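You operate a simulated robot arm through the tools that you are given. There is no shell and no other tool. Be economical: measure what you need, move in short steps, check, and stop when the job is done.

You are at the controls of a simulated robot arm. One attempt, no reset.

Task
Take the green scrub pad and put it on the black shelf of the plate tree. Count the silver blocks on the top of the orange step box by the wall, then put as many of the grey cells from the top of the orange step box by the wall on the top of the orange step box by the aisle. Open the white door of the cabinet by the black rack, put the grey roll of wipes from the shelf inside the white cabinet on the black top of the white cabinet, then shut the door. Put the orange block brush on top of the blue spare pedal. Fetch the green measuring cup and set it on the top of the orange step box by the wall. Take the black ring spanner on the cream table and put it away on the wooden workbench. Take the black card on the near end of the window bench and put it away on the cream table. Take the white belt on the white worktop and put it away on the trolley shelf. Do these in any order. Set down upright: grey roll of wipes, green measuring cup.

It is judged by the outcome, as a careful person would: the job done as asked, and still so three seconds after it is handed in. It fails if anything else is knocked over, pushed out of place, dropped, spilled or broken.

Robot
A 7-joint arm with a three-finger gripper on a trunk, on a base that drives. Base frame: it is fixed to the floor where the robot stands at the start and does not move with it; the origin is under the middle of the robot, x ahead of it, y to its left, z up; the surface under the hand at the start is at about z = 0.45. Readings come in m, degrees, newtons and seconds.
Its first joint turns from -166.0 to 166.0 degrees. Places, roughly: black card [5.5, 8.75, 1]; black ring spanner (20x4x3 cm) [6.9, 8.9, 0.8]; black shelf of the plate tree (24x23 cm) [5.06, -0.12, 0.84]; black top of the white cabinet (20x22 cm) [2.66, 0.08, 0.78]; blue spare pedal (8x9x3 cm) [0.6, 0.6, 0.5]; cream table [7.1, 8.8, 0.8]; green measuring cup (8x8x9 cm) [0.6, 0.7, 0.5]; green scrub pad (8x10x5 cm) [0.7, 0, 0.5]; grey cell [0.75, 0.25, 0.5]; grey roll of wipes (8x8x10 cm) [2.4, 0.1, 0.5]; orange block brush (5x3x7 cm) [0.8, 0.6, 0.5]; orange step box by the aisle [0.7, 0.5, 0.4]; orange step box by the wall [0.7, -0.1, 0.4]; silver block [0.75, 0.25, 0.5]; trolley shelf [13.7, 8, 0.3]; white belt (5x20x4 cm) [11.1, 8.8, 0.9]; white door of the cabinet by the black rack [2.5, 0.2, 0.4]; wooden workbench [12.2, 6.5, 0.8]. Payload 2.69 kg.
The TCP is the grasp point between the finger pads, 0.029 m short of the fingertips. In the tool frame z runs along the fingers and y along their closing line. The gripper opens to 0.12 m. The gripper's body begins 0.078 m behind the TCP.
Orientation is that of the tool frame in the base frame, as a unit quaternion [x, y, z, w]. With the fingers straight down and closing along the base's y, the tool's x points along the base's -x, its y along +y and its z along -z.

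Tools
- The arm moves only by the tool play_rows. Its argument "moves" is a list that holds one entry, the list of rows, each a list of 7 numbers: the shift along the base's x, y, z in units of 200 mm (1.0 is 200 mm), then the turn, a rotation vector about the base's x, y, z in units of 60 degrees (1.0 is 60 degrees), then the gripper command, from -1 (fully open) to 1 (shut), values between in proportion. In form: [[[x, y, z, wx, wy, wz, hand], ...]]. A call has 1 to 8 rows; each row is the pose to reach, as a shift and turn from the pose commanded when the call began. A call with a number of a shift or a turn outside -1 to 1 is refused whole. Each row takes 0.2 s and may step no farther than 0.05 m and 8.6 degrees from the row before; otherwise, or with a gripper value out of range, the whole call is refused. A pose out of reach is approached as far as the arm can. The call stops where the force on the tool passes 40 N (or 10 N more than at its start, if that is more) or the arm is blocked; 0.2 s more then pass. Each finger halts on what it meets, pressing with about 27 N; the grip force reading is that of the motor and also rises with nothing between the fingers. The clock runs only during rows and for 0.2 s after the last one: add rows that repeat a pose to give the fingers time. The reply holds the time, the measured pose of the TCP, the force on the tool along the base axes, the opening and the grip force, in the units named above and with some noise, with the torque about the TCP (base axes, N m) and any sound that the robot's microphone picked up.
- Cameras (640 x 400 px; columns grow to the right, rows downward): "scene" is now at [0.3499, 0.1811, 1.1756]; the picture's right is [-0.15, -0.99, 0.00], its down [-0.88, 0.13, -0.46] and it looks along [0.46, -0.07, -0.89] (base axes); focal length 260 px, centre (320, 200). "wrist" rides on the gripper at [0.063, 0, -0.104] in the tool frame; the picture's right is [0.00, 1.00, 0.00], its down [-0.83, 0.00, -0.56] and it looks along [-0.56, 0.00, 0.83] (tool axes); focal length 275 px, centre (320, 200). There is no depth. A picture from a camera that has moved, and an enlarged one, comes with that camera's place and axes in the base frame and with its lens.
- capture(camera): a new picture of that camera. No time passes.
- move_column(by): slides the trunk up (or, below 0, down) by that many m; the arm and the scene camera ride with it, the base frame stays. It gives what a move gives, with no picture.
- steer(legs): drives the robot by 1 to 6 legs, each [ahead, left, turn to the left] in m, m and degrees, along the robot's own axes; the way and the turn of a leg run together, so that a leg with both is an arc; at most 1.5 m and 180 degrees a leg. The arm and the cameras ride along, it lands a little off, and it stops where it bumps. It gives what a move gives.
- aim_head(pan, tilt): turns the head with the scene camera to pan (to the left, within 143 degrees either way) and tilt (down, from -29 to 69), counted from straight ahead of the robot. It gives what a move gives.
- inspect(camera, box): a new picture of the part [left, top, right, bottom] of that camera's present view, enlarged. No time passes.
- hand_in(): hands the job in; it is judged then, once.

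Work in short steps. Places have to be worked out from the pictures, the camera data and where the tool is seen: move nearer, look again, correct. Check each grasp and each placing, and mend what went wrong. You have 546 turns and 336 pictures in all, those below and enlarged ones among them. Open the gripper and draw the arm clear of the work before you hand the job in, unless the task says otherwise; then end with one line.

The tools are called after ">>>" by a JSON object that holds its "api" and its "payload". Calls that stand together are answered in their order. play_rows: Moves the arm, as the interface text tells. Its arguments: {"type":"object","properties":{"moves":{"type":"array"}},"required":["moves"]} The other tools are called the same way: move_column (by) slides the trunk up or down; steer (legs) drives the base; aim_head (pan, tilt) turns the head that bears the scene camera; capture (camera) takes a picture; inspect (camera, box) takes an enlarged picture of a part of a camera's view; hand_in () hands the job in.

At the start:

```text
t: 0.0
tcp_pos: [0.6991, 0.0798, 0.7593]
ee_rot: [0.0, 1.0, 0.0, 0.0]
contact_force: [1.1, -0.5, -0.4]
ft_torque: [-0.02, 0.01, -0.02]
width: 0.12
grip_force: 0.0
trunk travel left (down, up): [-0.2, 0.386]
robot x, y, heading: [0.0022, -0.0017, 0.2]
head pan, tilt: [-8.8, 62.3]
```

scene: 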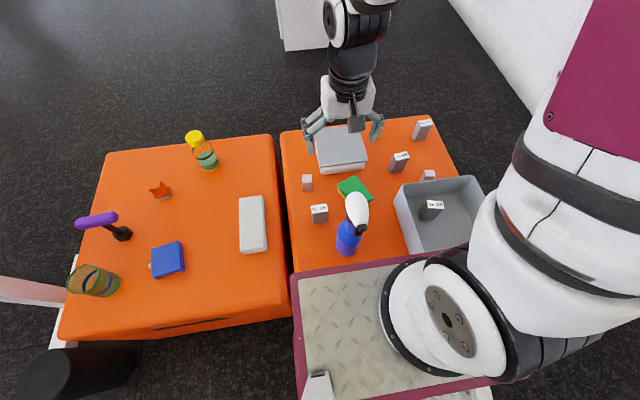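
wrist: 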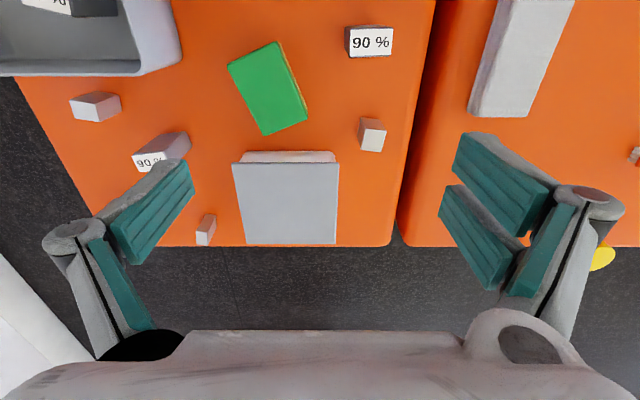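

The first views show the two step boxes. I'll enlarge the wall-side box to count silver blocks and tell the cells apart.

>>> {"api": "inspect", "payload": {"camera": "scene", "box": [280, 100, 500, 260]}}

>>> {"api": "inspect", "payload": {"camera": "scene", "box": [50, 110, 290, 320]}}

>>> {"api": "inspect", "payload": {"camera": "wrist", "box": [0, 0, 440, 260]}}

```text
2.50 times, centred on (390, 180) of scene
camera zoom: at [0.3499, 0.1811, 1.1756], right [-0.15, -0.99, 0.0], down [-0.88, 0.13, -0.46], along [0.46, -0.07, -0.89], focal length 649 px, centre (145, 250)
```

zoom: 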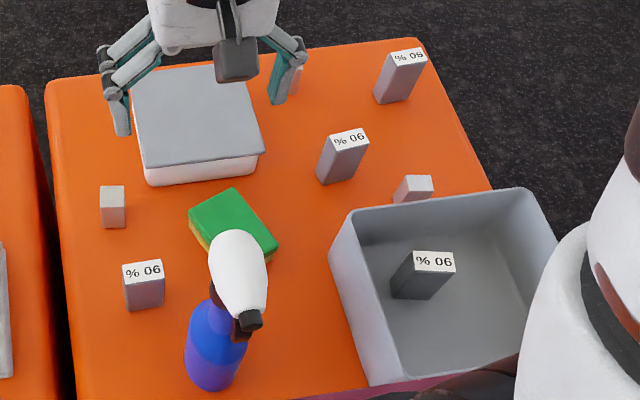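

```text
1.90 times, centred on (170, 215) of scene
camera zoom: at [0.3499, 0.1811, 1.1756], right [-0.15, -0.99, 0.0], down [-0.88, 0.13, -0.46], along [0.46, -0.07, -0.89], focal length 494 px, centre (606, 171)
```

zoom: 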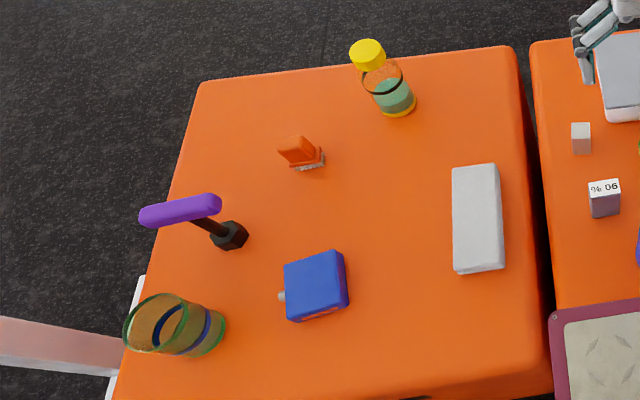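

```text
1.45 times, centred on (220, 130) of wrist
camera zoom: at [0.6354, 0.0807, 0.8631], right [0.0, 1.0, 0.0], down [0.83, 0.0, 0.56], along [0.56, 0.0, -0.83], focal length 400 px, centre (466, 302)
```

zoom: 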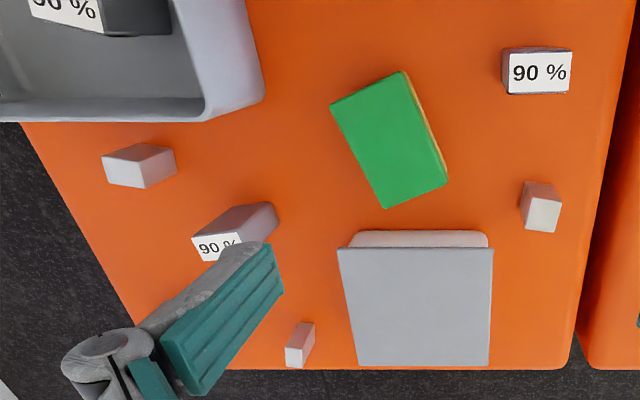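

I count three silver blocks so far, but others may hide behind the bottle, the bin or the lidded box. I'll pull the arm up and back for a wider wrist view.

>>> {"api": "play_rows", "payload": {"moves": [[[0, 0, 0.25, 0, 0, 0, -1], [0, 0, 0.5, 0, 0, 0, -1], [-0.2, -0.1, 0.6, 0, 0, 0, -1], [-0.4, -0.2, 0.6, 0, 0, 0, -1], [-0.6, -0.3, 0.6, 0, 0, 0, -1], [-0.8, -0.4, 0.6, 0, 0, 0, -1], [-1, -0.5, 0.6, 0, 0, 0, -1], [-1, -0.7, 0.6, 0, 0, 0, -1]]]}}

>>> {"api": "capture", "payload": {"camera": "wrist"}}

>>> {"api": "capture", "payload": {"camera": "scene"}}

```text
t: 1.8
tcp_pos: [0.5172, -0.0661, 0.8994]
ee_rot: [-0.001, 1.0, 0.001, -0.001]
contact_force: [0.2, -0.6, 0.0]
ft_torque: [0.02, 0.02, -0.01]
width: 0.1198
grip_force: 0.1
out of reach, approached as far as the arm can: row 6, 7, 8
trunk travel left (down, up): [-0.2, 0.386]
robot x, y, heading: [0.0, -0.0018, -0.0]
head pan, tilt: [-8.8, 62.3]
```

```text
330 pictures are left
camera wrist: at [0.4533, -0.0666, 1.0034], right [-0.01, 1.0, 0.0], down [0.83, 0.0, 0.55], along [0.55, 0.0, -0.83], focal length 275 px, centre (320, 200)
```

wrist: 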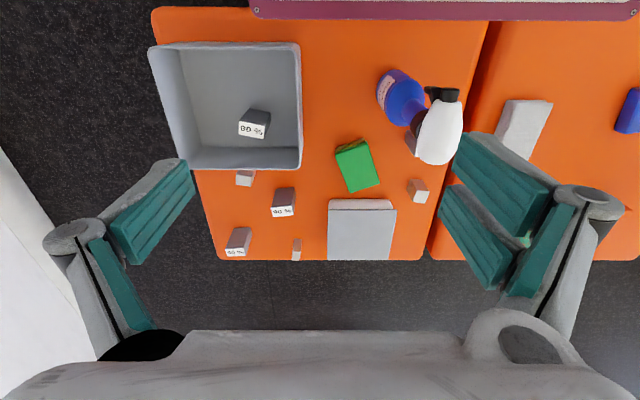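

```text
329 pictures are left
camera scene: at [0.3498, 0.1813, 1.1756], right [-0.15, -0.99, 0.0], down [-0.88, 0.13, -0.46], along [0.46, -0.07, -0.89], focal length 260 px, centre (320, 200)
```

scene: 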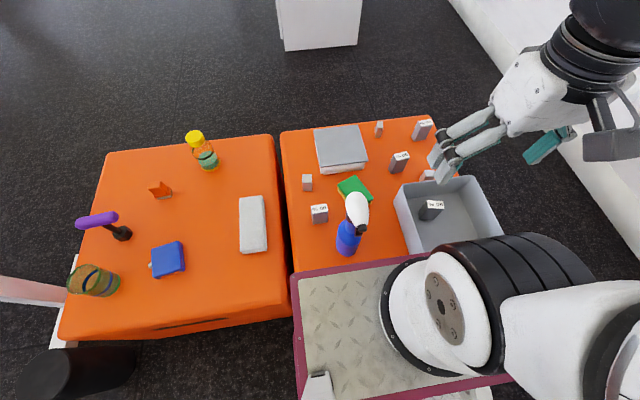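

I'll enlarge both views to check the bin interior and the gaps.

>>> {"api": "inspect", "payload": {"camera": "wrist", "box": [140, 0, 500, 270]}}

>>> {"api": "inspect", "payload": {"camera": "scene", "box": [280, 110, 510, 270]}}

```text
1.48 times, centred on (320, 135) of wrist
camera zoom: at [0.4533, -0.0666, 1.0034], right [-0.01, 1.0, 0.0], down [0.83, 0.0, 0.55], along [0.55, 0.0, -0.83], focal length 408 px, centre (320, 296)
```

zoom: 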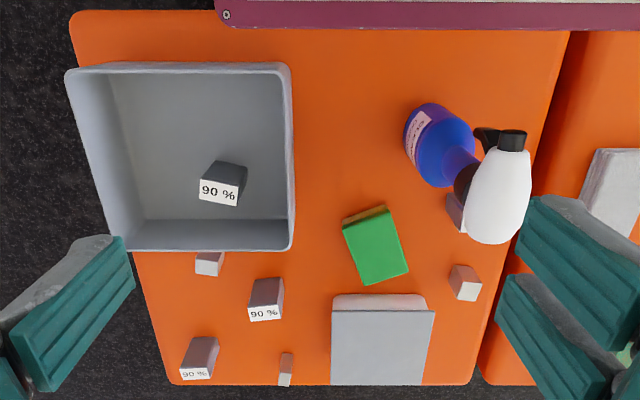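

```text
2.50 times, centred on (395, 190) of scene
camera zoom: at [0.3498, 0.1813, 1.1756], right [-0.15, -0.99, 0.0], down [-0.88, 0.13, -0.46], along [0.46, -0.07, -0.89], focal length 649 px, centre (132, 225)
```

zoom: 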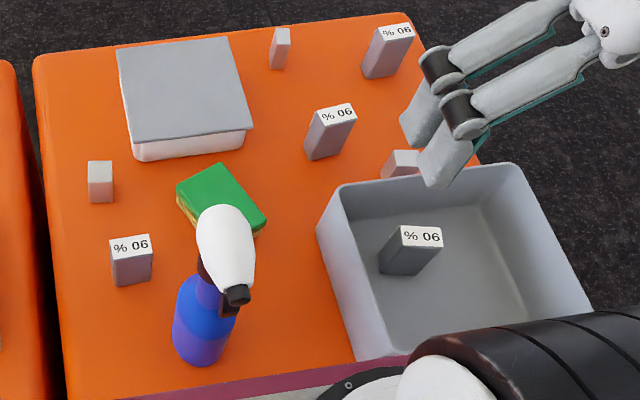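

There is a hidden strip behind the lidded box. I'll reach forward so the wrist camera looks past it.

>>> {"api": "play_rows", "payload": {"moves": [[[0.2, 0.1, 0, 0, 0, 0, -1], [0.4, 0.2, 0, 0, 0, 0, -1], [0.6, 0.3, 0, 0, 0, 0, -1], [0.8, 0.4, 0, 0, 0, 0, -1], [1, 0.5, 0, 0, 0, 0, -1]]]}}

>>> {"api": "play_rows", "payload": {"moves": [[[0.2, 0, 0, 0, 0, 0, -1], [0.4, 0, 0, 0, 0, 0, -1], [0.6, 0, 0, 0, 0, 0, -1], [0.8, 0, 0, 0, 0, 0, -1], [1, 0, 0, 0, 0, 0, -1]]]}}

>>> {"api": "capture", "payload": {"camera": "wrist"}}

```text
t: 3.0
tcp_pos: [0.7169, 0.0336, 0.9011]
ee_rot: [0.0, 1.0, 0.001, 0.0]
contact_force: [-0.5, 0.8, 0.7]
ft_torque: [0.0, 0.0, 0.01]
width: 0.1202
grip_force: 0.2
trunk travel left (down, up): [-0.2, 0.386]
robot x, y, heading: [-0.0001, 0.0002, -0.3]
head pan, tilt: [-8.8, 62.3]
```

```text
t: 4.2
tcp_pos: [0.9156, 0.0341, 0.902]
ee_rot: [0.0, 1.0, 0.0, 0.001]
contact_force: [0.5, -0.6, 0.9]
ft_torque: [0.04, -0.04, -0.02]
width: 0.12
grip_force: 0.0
trunk travel left (down, up): [-0.2, 0.386]
robot x, y, heading: [-0.0052, 0.0017, -0.1]
head pan, tilt: [-8.8, 62.3]
```

```text
326 pictures are left
camera wrist: at [0.8516, 0.0344, 1.0066], right [0.0, 1.0, 0.0], down [0.83, 0.0, 0.56], along [0.56, 0.0, -0.83], focal length 275 px, centre (320, 200)
```

wrist: 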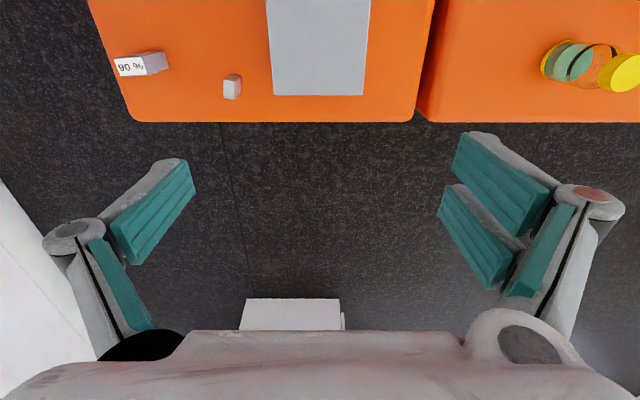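

No hidden blocks there: three silver blocks, so three cells (A, B and D, outside the bin) go across. I'm moving above the far cell D, judged at about (0.92, -0.27).

>>> {"api": "play_rows", "payload": {"moves": [[[0, -0.2, 0, 0, 0, 0, -1], [0, -0.4, 0, 0, 0, 0, -1], [0, -0.6, 0, 0, 0, 0, -1], [0, -0.8, 0, 0, 0, 0, -1], [0, -1, 0, 0, 0, 0, -1]]]}}

>>> {"api": "play_rows", "payload": {"moves": [[[0, -0.15, -0.15, 0, 0, 0, -1], [0, -0.3, -0.3, 0, 0, 0, -1], [0, -0.45, -0.45, 0, 0, 0, -1], [0, -0.5, -0.65, 0, 0, 0, -1], [0, -0.5, -0.85, 0, 0, 0, -1], [0, -0.5, -1, 0, 0, 0, -1]]]}}

>>> {"api": "capture", "payload": {"camera": "wrist"}}

```text
t: 5.4
tcp_pos: [0.9152, -0.1651, 0.9007]
ee_rot: [-0.001, 1.0, 0.0, 0.0]
contact_force: [0.3, 0.4, -0.3]
ft_torque: [-0.08, 0.0, 0.0]
width: 0.1199
grip_force: 0.1
trunk travel left (down, up): [-0.2, 0.386]
robot x, y, heading: [-0.0006, 0.0004, 0.1]
head pan, tilt: [-8.8, 62.3]
```

```text
t: 6.8
tcp_pos: [0.9126, -0.266, 0.6988]
ee_rot: [0.0, 1.0, 0.0, 0.0]
contact_force: [0.5, -0.2, 0.7]
ft_torque: [0.02, 0.0, 0.02]
width: 0.1201
grip_force: 0.1
trunk travel left (down, up): [-0.2, 0.386]
robot x, y, heading: [0.0013, 0.0014, -0.1]
head pan, tilt: [-8.8, 62.3]
```

```text
325 pictures are left
camera wrist: at [0.8488, -0.266, 0.8031], right [0.0, 1.0, 0.0], down [0.83, 0.0, 0.56], along [0.56, 0.0, -0.83], focal length 275 px, centre (320, 200)
```

wrist: 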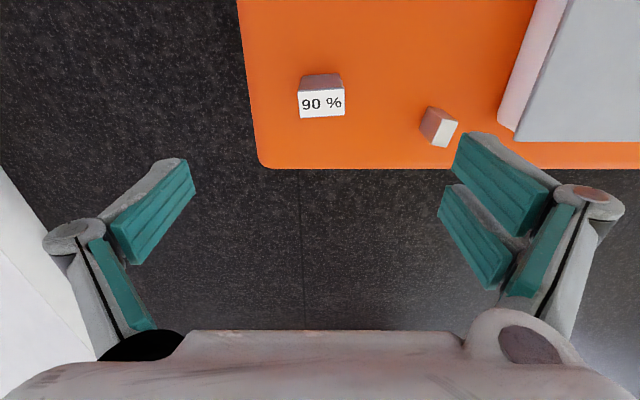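

Cell D is centred at about (0.92, -0.266), 8 cm tall. I'll lower onto it and close.

>>> {"api": "play_rows", "payload": {"moves": [[[0.04, 0, -0.25, 0, 0, 0, -1], [0.04, 0, -0.5, 0, 0, 0, -1], [0.04, 0, -0.75, 0, 0, 0, -1], [0.04, 0, -1, 0, 0, 0, -1], [0.04, 0, -1, 0, 0, 0, 1], [0.04, 0, -1, 0, 0, 0, 1], [0.04, 0, -1, 0, 0, 0, 1]]]}}

>>> {"api": "capture", "payload": {"camera": "wrist"}}

```text
refused: row 1 steps farther than a row can; nothing moved
```

```text
324 pictures are left
camera wrist: at [0.8488, -0.266, 0.8031], right [0.0, 1.0, 0.0], down [0.83, 0.0, 0.56], along [0.56, 0.0, -0.83], focal length 275 px, centre (320, 200)
```

wrist: 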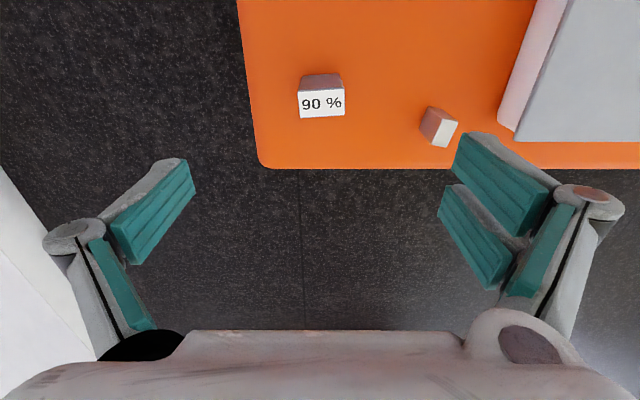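

The row was just over the step limit, so I'll use slightly smaller steps.

>>> {"api": "play_rows", "payload": {"moves": [[[0.04, 0, -0.2, 0, 0, 0, -1], [0.04, 0, -0.44, 0, 0, 0, -1], [0.04, 0, -0.68, 0, 0, 0, -1], [0.04, 0, -0.9, 0, 0, 0, -1], [0.04, 0, -1, 0, 0, 0, -1], [0.04, 0, -1, 0, 0, 0, 1], [0.04, 0, -1, 0, 0, 0, 1], [0.04, 0, -1, 0, 0, 0, 1]]]}}

>>> {"api": "capture", "payload": {"camera": "wrist"}}

```text
t: 8.6
tcp_pos: [0.9228, -0.2654, 0.5011]
ee_rot: [0.0, 1.0, 0.0, 0.0]
contact_force: [1.1, -0.5, 1.4]
ft_torque: [0.01, -0.04, 0.01]
width: 0.0461
grip_force: 27.0
trunk travel left (down, up): [-0.2, 0.386]
robot x, y, heading: [-0.002, -0.0027, -0.1]
head pan, tilt: [-8.8, 62.3]
```

```text
323 pictures are left
camera wrist: at [0.8592, -0.2657, 0.6056], right [0.0, 1.0, 0.0], down [0.83, 0.0, 0.56], along [0.56, 0.0, -0.83], focal length 275 px, centre (320, 200)
```

wrist: 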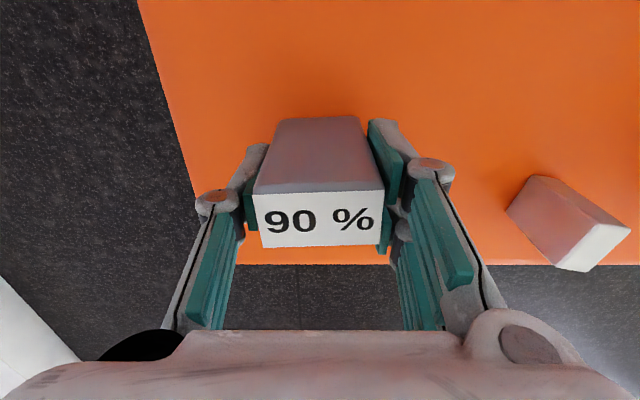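

Cell D is held (4.6 cm). I'll lift and carry it to a clear spot on the aisle box, about (0.88, 0.32).

>>> {"api": "play_rows", "payload": {"moves": [[[0, 0, 0.24, 0, 0, 0, 1], [0, 0, 0.48, 0, 0, 0, 1], [0, 0.15, 0.65, 0, 0, 0, 1], [0, 0.38, 0.65, 0, 0, 0, 1], [0, 0.6, 0.65, 0, 0, 0, 1], [0, 0.8, 0.65, 0, 0, 0, 1], [0, 1, 0.65, 0, 0, 0, 1]]]}}

>>> {"api": "play_rows", "payload": {"moves": [[[-0.05, 0.24, 0, 0, 0, 0, 1], [-0.1, 0.48, 0, 0, 0, 0, 1], [-0.15, 0.72, 0, 0, 0, 0, 1], [-0.2, 0.95, 0, 0, 0, 0, 1], [-0.21, 1, 0, 0, 0, 0, 1]]]}}

>>> {"api": "play_rows", "payload": {"moves": [[[0, 0.24, 0, 0, 0, 0, 1], [0, 0.48, 0, 0, 0, 0, 1], [0, 0.72, 0, 0, 0, 0, 1], [0, 0.92, 0, 0, 0, 0, 1]]]}}

>>> {"api": "capture", "payload": {"camera": "wrist"}}

>>> {"api": "capture", "payload": {"camera": "scene"}}

```text
t: 10.2
tcp_pos: [0.9232, -0.0665, 0.632]
ee_rot: [0.0, 1.0, 0.001, 0.001]
contact_force: [0.2, 0.0, -0.4]
ft_torque: [0.11, 0.0, 0.02]
width: 0.046
grip_force: 27.1
trunk travel left (down, up): [-0.2, 0.386]
robot x, y, heading: [-0.0022, 0.0006, -0.1]
head pan, tilt: [-8.8, 62.3]
```

```text
t: 11.4
tcp_pos: [0.8803, 0.1328, 0.6313]
ee_rot: [0.0, 1.0, 0.0, 0.0]
contact_force: [0.3, 0.6, -1.7]
ft_torque: [0.03, -0.01, -0.01]
width: 0.0456
grip_force: 27.0
trunk travel left (down, up): [-0.2, 0.386]
robot x, y, heading: [-0.0023, -0.0012, -0.1]
head pan, tilt: [-8.8, 62.3]
```

```text
t: 12.4
tcp_pos: [0.8792, 0.3171, 0.6309]
ee_rot: [0.001, 1.0, 0.001, 0.001]
contact_force: [0.2, 0.4, -0.5]
ft_torque: [0.01, 0.0, 0.02]
width: 0.0457
grip_force: 27.0
trunk travel left (down, up): [-0.2, 0.386]
robot x, y, heading: [0.0022, -0.0, 0.1]
head pan, tilt: [-8.8, 62.3]
```

```text
322 pictures are left
camera wrist: at [0.8164, 0.3166, 0.7357], right [0.0, 1.0, 0.0], down [0.83, 0.0, 0.56], along [0.56, 0.0, -0.83], focal length 275 px, centre (320, 200)
```

wrist: 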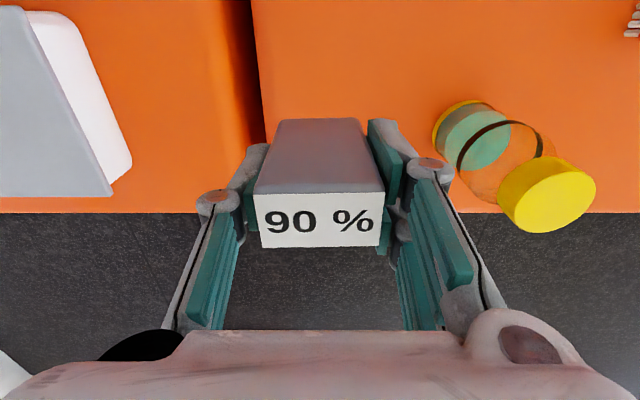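

```text
321 pictures are left
camera scene: at [0.3501, 0.1807, 1.1756], right [-0.15, -0.99, 0.0], down [-0.88, 0.14, -0.46], along [0.46, -0.07, -0.89], focal length 260 px, centre (320, 200)
```

scene: 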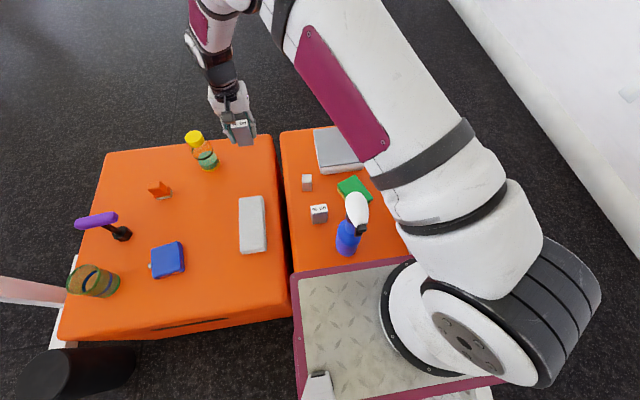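

The spot is clear (box edge at y≈0.254). I'll lower and release.

>>> {"api": "play_rows", "payload": {"moves": [[[0, 0, -0.24, 0, 0, 0, 1], [0, 0, -0.45, 0, 0, 0, 1], [0, 0, -0.58, 0, 0, 0, 1], [0, 0, -0.65, 0, 0, 0, 1], [0, 0, -0.65, 0, 0, 0, 1], [0, 0, -0.65, 0, 0, 0, -0.2], [0, 0, -0.65, 0, 0, 0, -0.2], [0, 0, -0.45, 0, 0, 0, -0.2]]]}}

>>> {"api": "play_rows", "payload": {"moves": [[[0, 0, 0.24, 0, 0, 0, -0.2], [-0.1, -0.1, 0.44, 0, 0, 0, -1], [-0.3, -0.2, 0.5, 0, 0, 0, -1], [-0.4, -0.4, 0.5, 0, 0, 0, -1], [-0.4, -0.6, 0.5, 0, 0, 0, -1], [-0.4, -0.8, 0.5, 0, 0, 0, -1], [-0.4, -1, 0.5, 0, 0, 0, -1]]]}}

>>> {"api": "capture", "payload": {"camera": "scene"}}

```text
t: 14.2
tcp_pos: [0.8825, 0.3173, 0.541]
ee_rot: [0.0, 1.0, 0.0, -0.001]
contact_force: [-0.2, 0.0, -1.0]
ft_torque: [-0.04, 0.0, 0.02]
width: 0.0719
grip_force: 0.0
trunk travel left (down, up): [-0.2, 0.386]
robot x, y, heading: [-0.0009, 0.0013, 0.0]
head pan, tilt: [-8.8, 62.3]
```

```text
t: 15.8
tcp_pos: [0.8001, 0.1177, 0.6409]
ee_rot: [-0.001, 1.0, 0.0, 0.0]
contact_force: [0.5, 0.0, 0.1]
ft_torque: [-0.03, -0.01, -0.01]
width: 0.1199
grip_force: 0.0
trunk travel left (down, up): [-0.2, 0.386]
robot x, y, heading: [-0.0008, 0.0017, 0.1]
head pan, tilt: [-8.8, 62.3]
```

```text
320 pictures are left
camera scene: at [0.3497, 0.1816, 1.1756], right [-0.15, -0.99, 0.0], down [-0.88, 0.13, -0.46], along [0.46, -0.07, -0.89], focal length 260 px, centre (320, 200)
```

scene: 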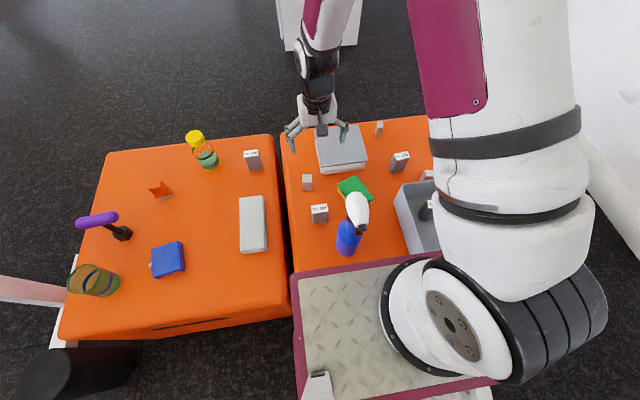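

D stands on the aisle box. Next is cell B near (0.79, -0.14); I'll move above it and look.

>>> {"api": "play_rows", "payload": {"moves": [[[0, -0.2, 0.1, 0, 0, 0, -1], [0, -0.42, 0.2, 0, 0, 0, -1], [0, -0.65, 0.25, 0, 0, 0, -1], [0, -0.88, 0.25, 0, 0, 0, -1], [0, -1, 0.25, 0, 0, 0, -1]]]}}

>>> {"api": "play_rows", "payload": {"moves": [[[0, -0.2, 0, 0, 0, 0, -1], [0, -0.3, 0, 0, 0, 0, -1]]]}}

>>> {"api": "capture", "payload": {"camera": "wrist"}}

```text
t: 17.0
tcp_pos: [0.7999, -0.0826, 0.6903]
ee_rot: [0.0, 1.0, 0.0, 0.0]
contact_force: [-0.2, 0.4, 0.3]
ft_torque: [-0.02, -0.04, -0.01]
width: 0.1199
grip_force: 0.1
trunk travel left (down, up): [-0.2, 0.386]
robot x, y, heading: [0.0006, 0.0004, -0.0]
head pan, tilt: [-8.8, 62.3]
```

```text
t: 17.6
tcp_pos: [0.8017, -0.1423, 0.6904]
ee_rot: [-0.001, 1.0, 0.0, 0.0]
contact_force: [-0.2, -0.1, -0.8]
ft_torque: [0.02, -0.02, 0.01]
width: 0.1199
grip_force: 0.0
trunk travel left (down, up): [-0.2, 0.386]
robot x, y, heading: [-0.0038, 0.0018, -0.5]
head pan, tilt: [-8.8, 62.3]
```

```text
319 pictures are left
camera wrist: at [0.7379, -0.1422, 0.7951], right [-0.01, 1.0, 0.0], down [0.83, 0.0, 0.56], along [0.56, 0.0, -0.83], focal length 275 px, centre (320, 200)
```

wrist: 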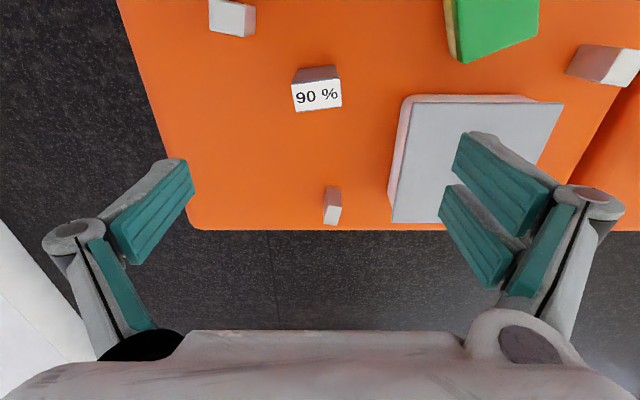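

Cell B is centred at about (0.80, -0.146). I'll lower and grasp.

>>> {"api": "play_rows", "payload": {"moves": [[[-0.01, -0.02, -0.2, 0, 0, 0, -0.7], [-0.01, -0.02, -0.44, 0, 0, 0, -0.7], [-0.01, -0.02, -0.68, 0, 0, 0, -0.7], [-0.01, -0.02, -0.88, 0, 0, 0, -0.7], [-0.01, -0.02, -0.95, 0, 0, 0, -0.7], [-0.01, -0.02, -0.95, 0, 0, 0, 1], [-0.01, -0.02, -0.95, 0, 0, 0, 1], [-0.01, -0.02, -0.95, 0, 0, 0, 1]]]}}

>>> {"api": "play_rows", "payload": {"moves": [[[0, 0, 0.24, 0, 0, 0, 1], [0, 0, 0.48, 0, 0, 0, 1], [0, 0.1, 0.7, 0, 0, 0, 1], [0, 0.33, 0.7, 0, 0, 0, 1], [0, 0.56, 0.7, 0, 0, 0, 1], [0, 0.8, 0.7, 0, 0, 0, 1], [0, 1, 0.7, 0, 0, 0, 1]]]}}

>>> {"api": "capture", "payload": {"camera": "wrist"}}

```text
t: 19.4
tcp_pos: [0.7998, -0.1455, 0.5008]
ee_rot: [0.0, 1.0, 0.0, 0.0]
contact_force: [-0.1, 0.3, 1.4]
ft_torque: [-0.02, -0.06, 0.04]
width: 0.0465
grip_force: 27.4
trunk travel left (down, up): [-0.2, 0.386]
robot x, y, heading: [-0.0051, 0.0052, 0.2]
head pan, tilt: [-8.8, 62.3]
```

```text
t: 21.0
tcp_pos: [0.797, 0.0519, 0.6404]
ee_rot: [0.001, 1.0, 0.0, 0.0]
contact_force: [0.3, -0.2, -0.8]
ft_torque: [0.04, -0.01, 0.01]
width: 0.0459
grip_force: 26.7
trunk travel left (down, up): [-0.2, 0.386]
robot x, y, heading: [-0.0017, 0.001, -0.2]
head pan, tilt: [-8.8, 62.3]
```

```text
318 pictures are left
camera wrist: at [0.7344, 0.0532, 0.7453], right [0.0, 1.0, 0.0], down [0.83, 0.0, 0.56], along [0.56, 0.0, -0.83], focal length 275 px, centre (320, 200)
```

wrist: 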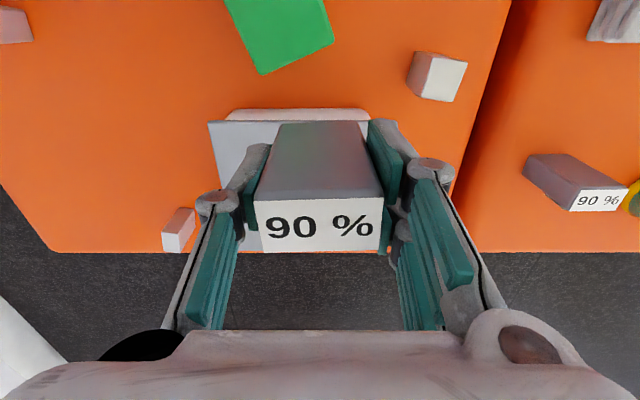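

Cell B is held. I'll carry it to (0.78, 0.45).

>>> {"api": "play_rows", "payload": {"moves": [[[0, 0.24, 0, 0, 0, 0, 1], [0, 0.48, 0, 0, 0, 0, 1], [0, 0.72, 0, 0, 0, 0, 1], [0, 0.96, 0, 0, 0, 0, 1], [-0.08, 1, 0, 0, 0, 0, 1]]]}}

>>> {"api": "play_rows", "payload": {"moves": [[[0, 0.24, 0, 0, 0, 0, 1], [0, 0.48, 0, 0, 0, 0, 1], [0, 0.72, 0, 0, 0, 0, 1], [0, 0.96, 0, 0, 0, 0, 1], [0, 1, 0, 0, 0, 0, 1]]]}}

>>> {"api": "capture", "payload": {"camera": "wrist"}}

>>> {"api": "capture", "payload": {"camera": "scene"}}

```text
t: 22.2
tcp_pos: [0.7824, 0.2519, 0.6417]
ee_rot: [0.002, 1.0, 0.0, 0.0]
contact_force: [-0.6, 1.0, -0.3]
ft_torque: [0.04, 0.02, -0.04]
width: 0.0457
grip_force: 27.2
trunk travel left (down, up): [-0.2, 0.386]
robot x, y, heading: [-0.0003, 0.0018, 0.2]
head pan, tilt: [-8.8, 62.3]
```

```text
t: 23.4
tcp_pos: [0.7795, 0.4529, 0.6382]
ee_rot: [0.0, 1.0, 0.0, -0.001]
contact_force: [0.1, -0.2, -1.7]
ft_torque: [0.02, -0.01, 0.01]
width: 0.0459
grip_force: 27.0
trunk travel left (down, up): [-0.2, 0.386]
robot x, y, heading: [0.0019, 0.0028, -0.0]
head pan, tilt: [-8.8, 62.3]
```

```text
317 pictures are left
camera wrist: at [0.7166, 0.4541, 0.7442], right [0.0, 1.0, 0.0], down [0.83, 0.0, 0.56], along [0.56, 0.0, -0.83], focal length 275 px, centre (320, 200)
```

wrist: 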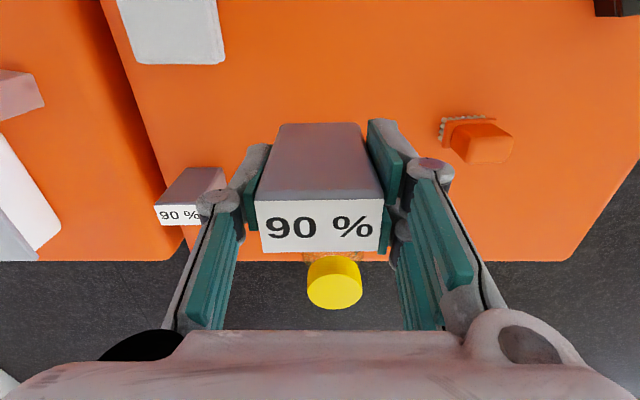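

```text
316 pictures are left
camera scene: at [0.3499, 0.1812, 1.1756], right [-0.15, -0.99, 0.0], down [-0.88, 0.13, -0.46], along [0.46, -0.07, -0.89], focal length 260 px, centre (320, 200)
```

scene: 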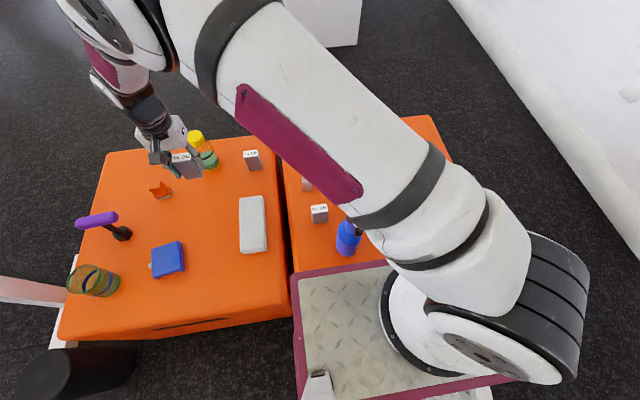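

The spot is clear. I'll lower and release, lift straight, then head back toward cell A.

>>> {"api": "play_rows", "payload": {"moves": [[[0, 0, -0.24, 0, 0, 0, 1], [0, 0, -0.46, 0, 0, 0, 1], [0, 0, -0.6, 0, 0, 0, 1], [0, 0, -0.685, 0, 0, 0, 1], [0, 0, -0.685, 0, 0, 0, 1], [0, 0, -0.685, 0, 0, 0, -0.2], [0, 0, -0.685, 0, 0, 0, -0.2], [0, 0, -0.45, 0, 0, 0, -0.2]]]}}

>>> {"api": "play_rows", "payload": {"moves": [[[0, 0, 0.24, 0, 0, 0, -0.2], [-0.1, -0.1, 0.44, 0, 0, 0, -1], [-0.2, -0.3, 0.5, 0, 0, 0, -1], [-0.3, -0.5, 0.5, 0, 0, 0, -1], [-0.4, -0.7, 0.6, 0, 0, 0, -1], [-0.5, -0.9, 0.7, 0, 0, 0, -1], [-0.5, -1, 0.75, 0, 0, 0, -1]]]}}

>>> {"api": "play_rows", "payload": {"moves": [[[0, -0.22, 0, 0, 0, 0, -1], [0, -0.45, 0, 0, 0, 0, -1], [0, -0.6, 0, 0, 0, 0, -1]]]}}

>>> {"api": "capture", "payload": {"camera": "wrist"}}

>>> {"api": "capture", "payload": {"camera": "scene"}}

```text
t: 25.2
tcp_pos: [0.7844, 0.4527, 0.5499]
ee_rot: [0.0, 1.0, 0.0, 0.0]
contact_force: [1.2, -0.1, -0.4]
ft_torque: [-0.04, 0.01, -0.02]
width: 0.072
grip_force: 0.0
trunk travel left (down, up): [-0.2, 0.386]
robot x, y, heading: [0.0025, -0.0009, -0.3]
head pan, tilt: [-8.8, 62.3]
```

```text
t: 26.8
tcp_pos: [0.6813, 0.2532, 0.7022]
ee_rot: [0.0, 1.0, 0.001, 0.0]
contact_force: [-0.1, -1.1, 0.5]
ft_torque: [-0.01, -0.03, 0.0]
width: 0.1201
grip_force: 0.1
trunk travel left (down, up): [-0.2, 0.386]
robot x, y, heading: [0.0002, 0.001, 0.1]
head pan, tilt: [-8.8, 62.3]
```

```text
t: 27.6
tcp_pos: [0.6822, 0.1342, 0.703]
ee_rot: [-0.001, 1.0, 0.0, 0.0]
contact_force: [-1.1, 0.8, 0.6]
ft_torque: [0.01, 0.01, 0.01]
width: 0.12
grip_force: 0.1
trunk travel left (down, up): [-0.2, 0.386]
robot x, y, heading: [-0.0032, 0.0013, -0.1]
head pan, tilt: [-8.8, 62.3]
```

```text
315 pictures are left
camera wrist: at [0.6177, 0.1341, 0.8068], right [-0.01, 1.0, 0.0], down [0.83, 0.01, 0.56], along [0.56, 0.0, -0.83], focal length 275 px, centre (320, 200)
```

wrist: 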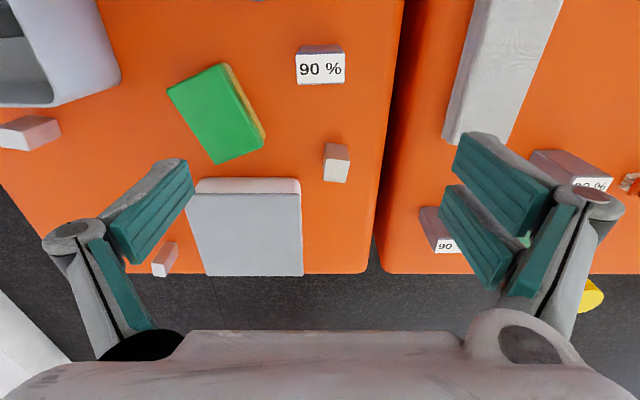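

```text
314 pictures are left
camera scene: at [0.3498, 0.1814, 1.1756], right [-0.15, -0.99, 0.0], down [-0.88, 0.13, -0.46], along [0.46, -0.07, -0.89], focal length 260 px, centre (320, 200)
```

scene: 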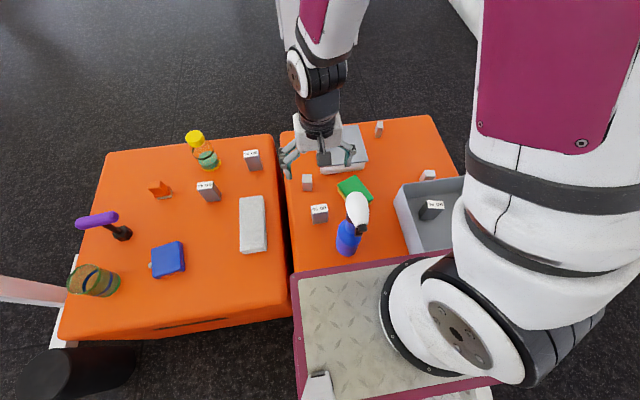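

Cell A sits at (0.659, 0.134), near the spray bottle's head at about (0.57, 0.08). I'll tilt the hand 30° away from the bottle before going down.

>>> {"api": "play_rows", "payload": {"moves": [[[0, 0, 0, 0, 0.13, 0, -0.7], [0, 0, 0, 0, 0.26, 0, -0.7], [0, 0, 0, 0, 0.39, 0, -0.7], [0, 0, 0, 0, 0.5, 0, -0.7], [0, 0, -0.24, 0, 0.5, 0, -0.6], [0, 0, -0.4, 0, 0.5, 0, -0.6]]]}}

>>> {"api": "capture", "payload": {"camera": "wrist"}}

>>> {"api": "inspect", "payload": {"camera": "scene", "box": [240, 120, 400, 260]}}

```text
t: 29.0
tcp_pos: [0.6841, 0.1346, 0.6181]
ee_rot: [0.0, 0.966, 0.001, -0.259]
contact_force: [-0.2, 0.9, -0.1]
ft_torque: [-0.02, -0.02, 0.01]
width: 0.0958
grip_force: 0.1
trunk travel left (down, up): [-0.2, 0.386]
robot x, y, heading: [0.0006, 0.0031, -0.4]
head pan, tilt: [-8.8, 62.3]
```

```text
313 pictures are left
camera wrist: at [0.6806, 0.1345, 0.74], right [0.0, 1.0, 0.0], down [1.0, 0.0, 0.07], along [0.07, 0.0, -1.0], focal length 275 px, centre (320, 200)
```

wrist: 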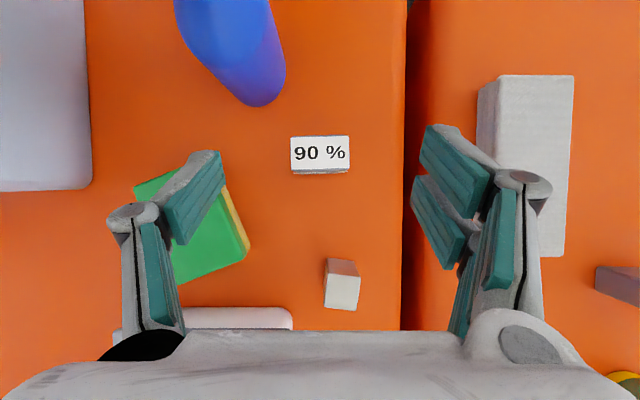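

```text
2.86 times, centred on (320, 190) of scene
camera zoom: at [0.3498, 0.1811, 1.1757], right [-0.15, -0.99, 0.0], down [-0.88, 0.13, -0.47], along [0.46, -0.07, -0.89], focal length 742 px, centre (320, 229)
```

zoom: 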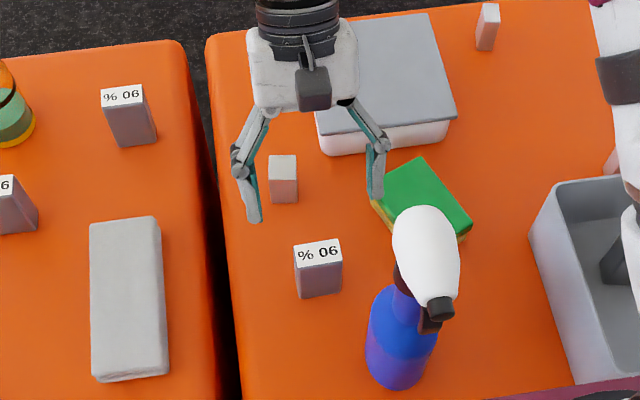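

The cell top is confirmed at x≈0.66, clear of the bottle. I'll narrow the fingers, descend and grasp.

>>> {"api": "play_rows", "payload": {"moves": [[[-0.06, 0, -0.1, 0, 0, 0, -0.2], [-0.12, 0, -0.2, 0, 0, 0, -0.2], [-0.12, 0, -0.38, 0, 0, 0, -0.2], [-0.12, 0, -0.52, 0, 0, 0, -0.2], [-0.12, 0, -0.575, 0, 0, 0, -0.2], [-0.12, 0, -0.575, 0, 0, 0, 1], [-0.12, 0, -0.575, 0, 0, 0, 1], [-0.12, 0, -0.575, 0, 0, 0, 1]]]}}

>>> {"api": "capture", "payload": {"camera": "wrist"}}

```text
t: 30.8
tcp_pos: [0.6605, 0.1346, 0.5061]
ee_rot: [0.0, 0.966, 0.001, -0.258]
contact_force: [0.1, -0.2, 0.1]
ft_torque: [0.01, 0.03, 0.0]
width: 0.0455
grip_force: 27.3
trunk travel left (down, up): [-0.2, 0.386]
robot x, y, heading: [-0.0015, 0.0016, 0.0]
head pan, tilt: [-8.8, 62.3]
```

```text
311 pictures are left
camera wrist: at [0.6575, 0.1333, 0.6274], right [0.0, 1.0, 0.0], down [1.0, 0.0, 0.07], along [0.07, 0.0, -1.0], focal length 275 px, centre (320, 200)
```

wrist: 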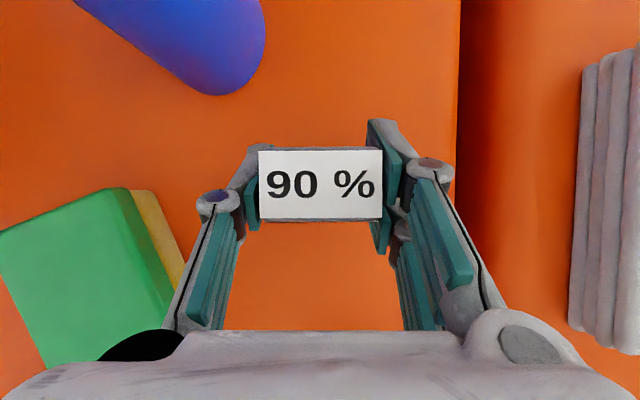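

Cell A is held. I'll lift and carry it to (0.66, 0.45), keeping the tilt.

>>> {"api": "play_rows", "payload": {"moves": [[[0, 0, 0.24, 0, 0, 0, 1], [0, 0, 0.48, 0, 0, 0, 1], [0, 0.15, 0.65, 0, 0, 0, 1], [0, 0.38, 0.65, 0, 0, 0, 1], [0, 0.6, 0.65, 0, 0, 0, 1], [0, 0.8, 0.65, 0, 0, 0, 1], [0, 1, 0.65, 0, 0, 0, 1]]]}}

>>> {"api": "play_rows", "payload": {"moves": [[[0, 0.22, 0, 0, 0, 0, 1], [0, 0.42, 0, 0, 0, 0, 1], [0, 0.58, 0, 0, 0, 0, 1]]]}}

>>> {"api": "capture", "payload": {"camera": "wrist"}}

>>> {"api": "capture", "payload": {"camera": "scene"}}

```text
t: 32.4
tcp_pos: [0.659, 0.3353, 0.6357]
ee_rot: [0.0, 0.966, 0.0, -0.259]
contact_force: [0.9, -0.1, -1.1]
ft_torque: [0.01, 0.01, -0.03]
width: 0.0453
grip_force: 27.1
trunk travel left (down, up): [-0.2, 0.386]
robot x, y, heading: [-0.0015, 0.0001, -0.2]
head pan, tilt: [-8.8, 62.3]
```

```text
t: 33.2
tcp_pos: [0.6597, 0.451, 0.636]
ee_rot: [0.0, 0.966, -0.001, -0.259]
contact_force: [0.6, 0.7, -1.0]
ft_torque: [0.01, -0.01, -0.01]
width: 0.0455
grip_force: 27.1
trunk travel left (down, up): [-0.2, 0.386]
robot x, y, heading: [0.0019, 0.0004, -0.3]
head pan, tilt: [-8.8, 62.3]
```

```text
310 pictures are left
camera wrist: at [0.6569, 0.4506, 0.758], right [0.0, 1.0, 0.0], down [1.0, 0.0, 0.07], along [0.07, 0.0, -1.0], focal length 275 px, centre (320, 200)
```

wrist: 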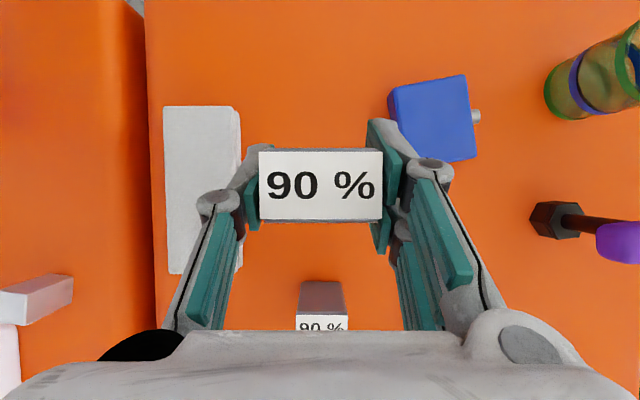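

```text
309 pictures are left
camera scene: at [0.35, 0.1809, 1.1756], right [-0.15, -0.99, 0.0], down [-0.88, 0.14, -0.46], along [0.46, -0.07, -0.89], focal length 260 px, centre (320, 200)
```

scene: 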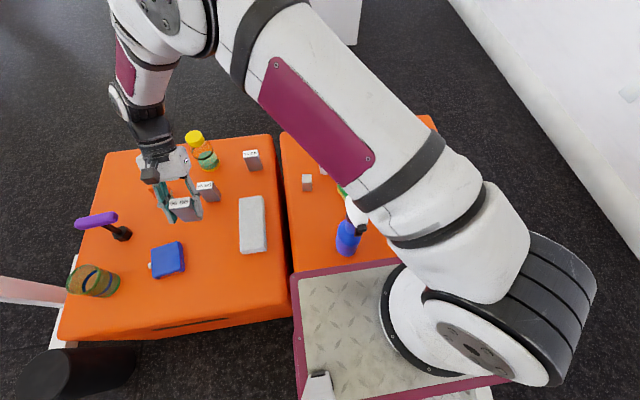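

There's clear space around the spot. I'll lower and release.

>>> {"api": "play_rows", "payload": {"moves": [[[0, 0, -0.24, 0, 0, 0, 1], [0, 0, -0.45, 0, 0, 0, 1], [0, 0, -0.58, 0, 0, 0, 1], [0, 0, -0.65, 0, 0, 0, 1], [0, 0, -0.65, 0, 0, 0, 1], [0, 0, -0.65, 0, 0, 0, -0.2], [0, 0, -0.65, 0, 0, 0, -0.2], [0, 0, -0.45, 0, 0, 0, -0.2]]]}}

>>> {"api": "play_rows", "payload": {"moves": [[[0, 0, 0.24, 0, 0, 0, -0.2], [0, 0, 0.48, 0, 0, 0, -0.2], [0, 0, 0.6, 0, -0.14, 0, -0.6], [0, 0, 0.6, 0, -0.28, 0, -1], [0, 0, 0.6, 0, -0.4, 0, -1], [0, 0, 0.6, 0, -0.5, 0, -1]]]}}

>>> {"api": "capture", "payload": {"camera": "wrist"}}

```text
t: 35.0
tcp_pos: [0.659, 0.4521, 0.5446]
ee_rot: [0.0, 0.966, 0.0, -0.259]
contact_force: [-0.2, -0.1, 0.9]
ft_torque: [-0.04, 0.0, -0.03]
width: 0.0721
grip_force: 0.1
trunk travel left (down, up): [-0.2, 0.386]
robot x, y, heading: [0.0018, -0.0019, 0.2]
head pan, tilt: [-8.8, 62.3]
```

```text
t: 36.4
tcp_pos: [0.6603, 0.4483, 0.6657]
ee_rot: [0.001, 1.0, 0.0, 0.001]
contact_force: [-0.2, -0.1, 0.1]
ft_torque: [0.03, 0.02, -0.03]
width: 0.1198
grip_force: 0.1
trunk travel left (down, up): [-0.2, 0.386]
robot x, y, heading: [-0.001, 0.0031, 0.0]
head pan, tilt: [-8.8, 62.3]
```

```text
308 pictures are left
camera wrist: at [0.5963, 0.4491, 0.7701], right [0.0, 1.0, 0.0], down [0.83, 0.0, 0.56], along [0.56, 0.0, -0.83], focal length 275 px, centre (320, 200)
```

wrist: 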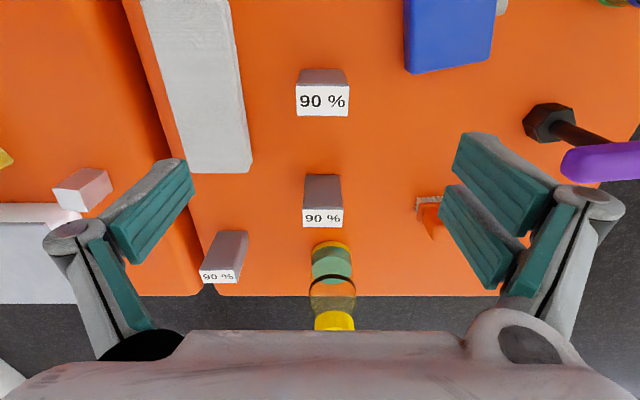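

All three cells stand on the aisle box. Next is the orange brush; I'll move above (0.81, 0.60) and look.

>>> {"api": "play_rows", "payload": {"moves": [[[0.1, 0.1, 0.2, 0, 0, 0, -1], [0.25, 0.25, 0.25, 0, 0, 0, -1], [0.4, 0.4, 0.25, 0, 0, 0, -1], [0.55, 0.55, 0.25, 0, 0, 0, -1], [0.7, 0.7, 0.25, 0, 0, 0, -1], [0.73, 0.77, 0.25, 0, 0, 0, -1]]]}}

>>> {"api": "capture", "payload": {"camera": "wrist"}}

>>> {"api": "inspect", "payload": {"camera": "scene", "box": [50, 130, 230, 310]}}

```text
t: 37.8
tcp_pos: [0.8001, 0.5927, 0.7152]
ee_rot: [0.0, 1.0, 0.0, -0.001]
contact_force: [0.2, 0.4, 0.8]
ft_torque: [0.03, 0.0, 0.01]
width: 0.1196
grip_force: 0.1
out of reach, approached as far as the arm can: row 6
trunk travel left (down, up): [-0.2, 0.386]
robot x, y, heading: [0.0018, 0.0002, -0.0]
head pan, tilt: [-8.8, 62.3]
```

```text
307 pictures are left
camera wrist: at [0.7361, 0.5928, 0.8192], right [0.0, 1.0, 0.0], down [0.83, 0.0, 0.55], along [0.55, 0.0, -0.83], focal length 275 px, centre (320, 200)
```

wrist: 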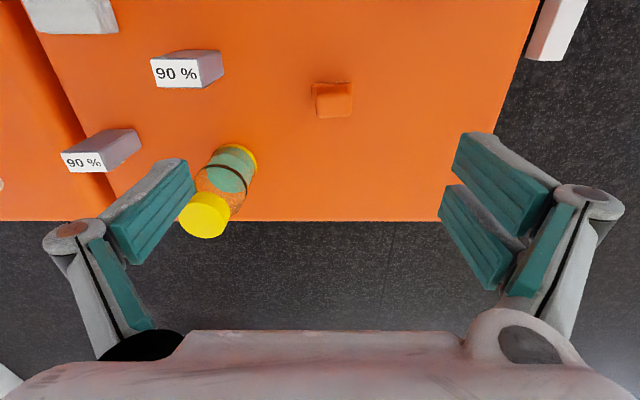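

```text
2.22 times, centred on (140, 220) of scene
camera zoom: at [0.3498, 0.181, 1.1757], right [-0.15, -0.99, 0.0], down [-0.88, 0.13, -0.47], along [0.46, -0.07, -0.89], focal length 577 px, centre (720, 156)
```

zoom: 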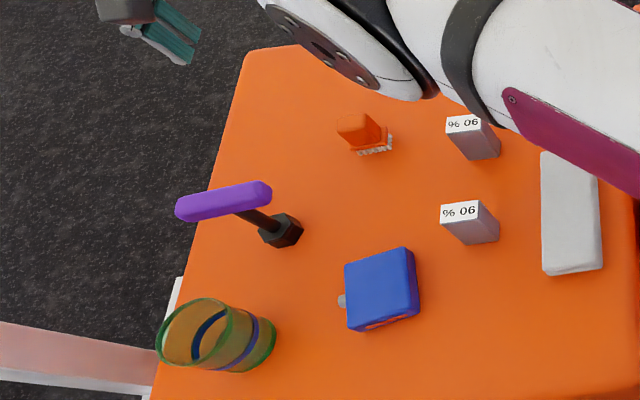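

I'll enlarge the brush for its orientation.

>>> {"api": "inspect", "payload": {"camera": "wrist", "box": [270, 60, 400, 150]}}

>>> {"api": "inspect", "payload": {"camera": "scene", "box": [140, 160, 190, 210]}}

```text
4.44 times, centred on (335, 105) of wrist
camera zoom: at [0.7361, 0.5928, 0.8192], right [0.0, 1.0, 0.0], down [0.83, 0.0, 0.55], along [0.55, 0.0, -0.83], focal length 1224 px, centre (253, 622)
```

zoom: 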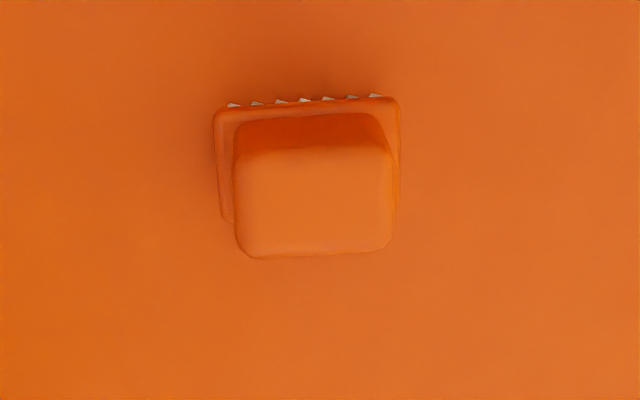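

```text
8.00 times, centred on (165, 185) of scene
camera zoom: at [0.3498, 0.181, 1.1757], right [-0.15, -0.99, 0.0], down [-0.88, 0.13, -0.47], along [0.46, -0.07, -0.89], focal length 2076 px, centre (1560, 320)
```

zoom: 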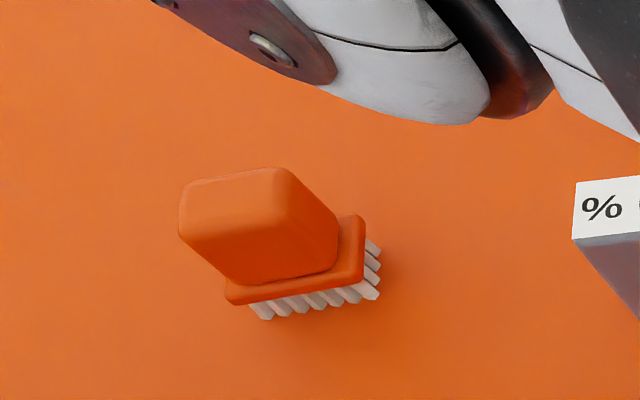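

The brush is upright at (0.814, 0.608), just outside reach. I'll shift the base 0.15 m left, with the arm high and clear.

>>> {"api": "steer", "payload": {"legs": [[0, 0.15, 0]]}}

>>> {"api": "capture", "payload": {"camera": "wrist"}}

>>> {"api": "capture", "payload": {"camera": "scene"}}

```text
t: 39.2
tcp_pos: [0.8018, 0.742, 0.7151]
ee_rot: [0.001, 1.0, 0.0, -0.001]
contact_force: [-0.3, -0.8, -0.4]
ft_torque: [0.03, 0.0, 0.01]
width: 0.12
grip_force: 0.0
trunk travel left (down, up): [-0.2, 0.386]
robot x, y, heading: [0.0002, 0.1531, -0.2]
head pan, tilt: [-8.8, 62.3]
```

```text
303 pictures are left
camera wrist: at [0.7381, 0.743, 0.8197], right [0.0, 1.0, 0.0], down [0.83, 0.0, 0.56], along [0.56, 0.0, -0.83], focal length 275 px, centre (320, 200)
```

wrist: 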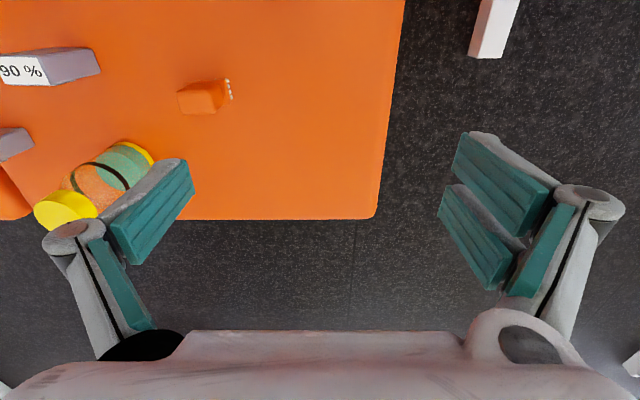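

```text
302 pictures are left
camera scene: at [0.3507, 0.3319, 1.1756], right [-0.16, -0.99, 0.0], down [-0.87, 0.14, -0.46], along [0.46, -0.07, -0.89], focal length 260 px, centre (320, 200)
```

scene: 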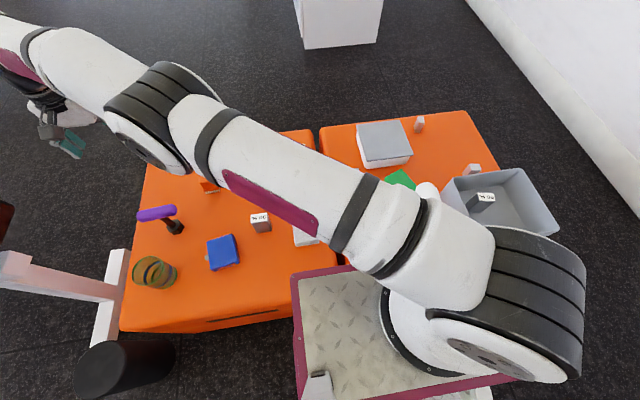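

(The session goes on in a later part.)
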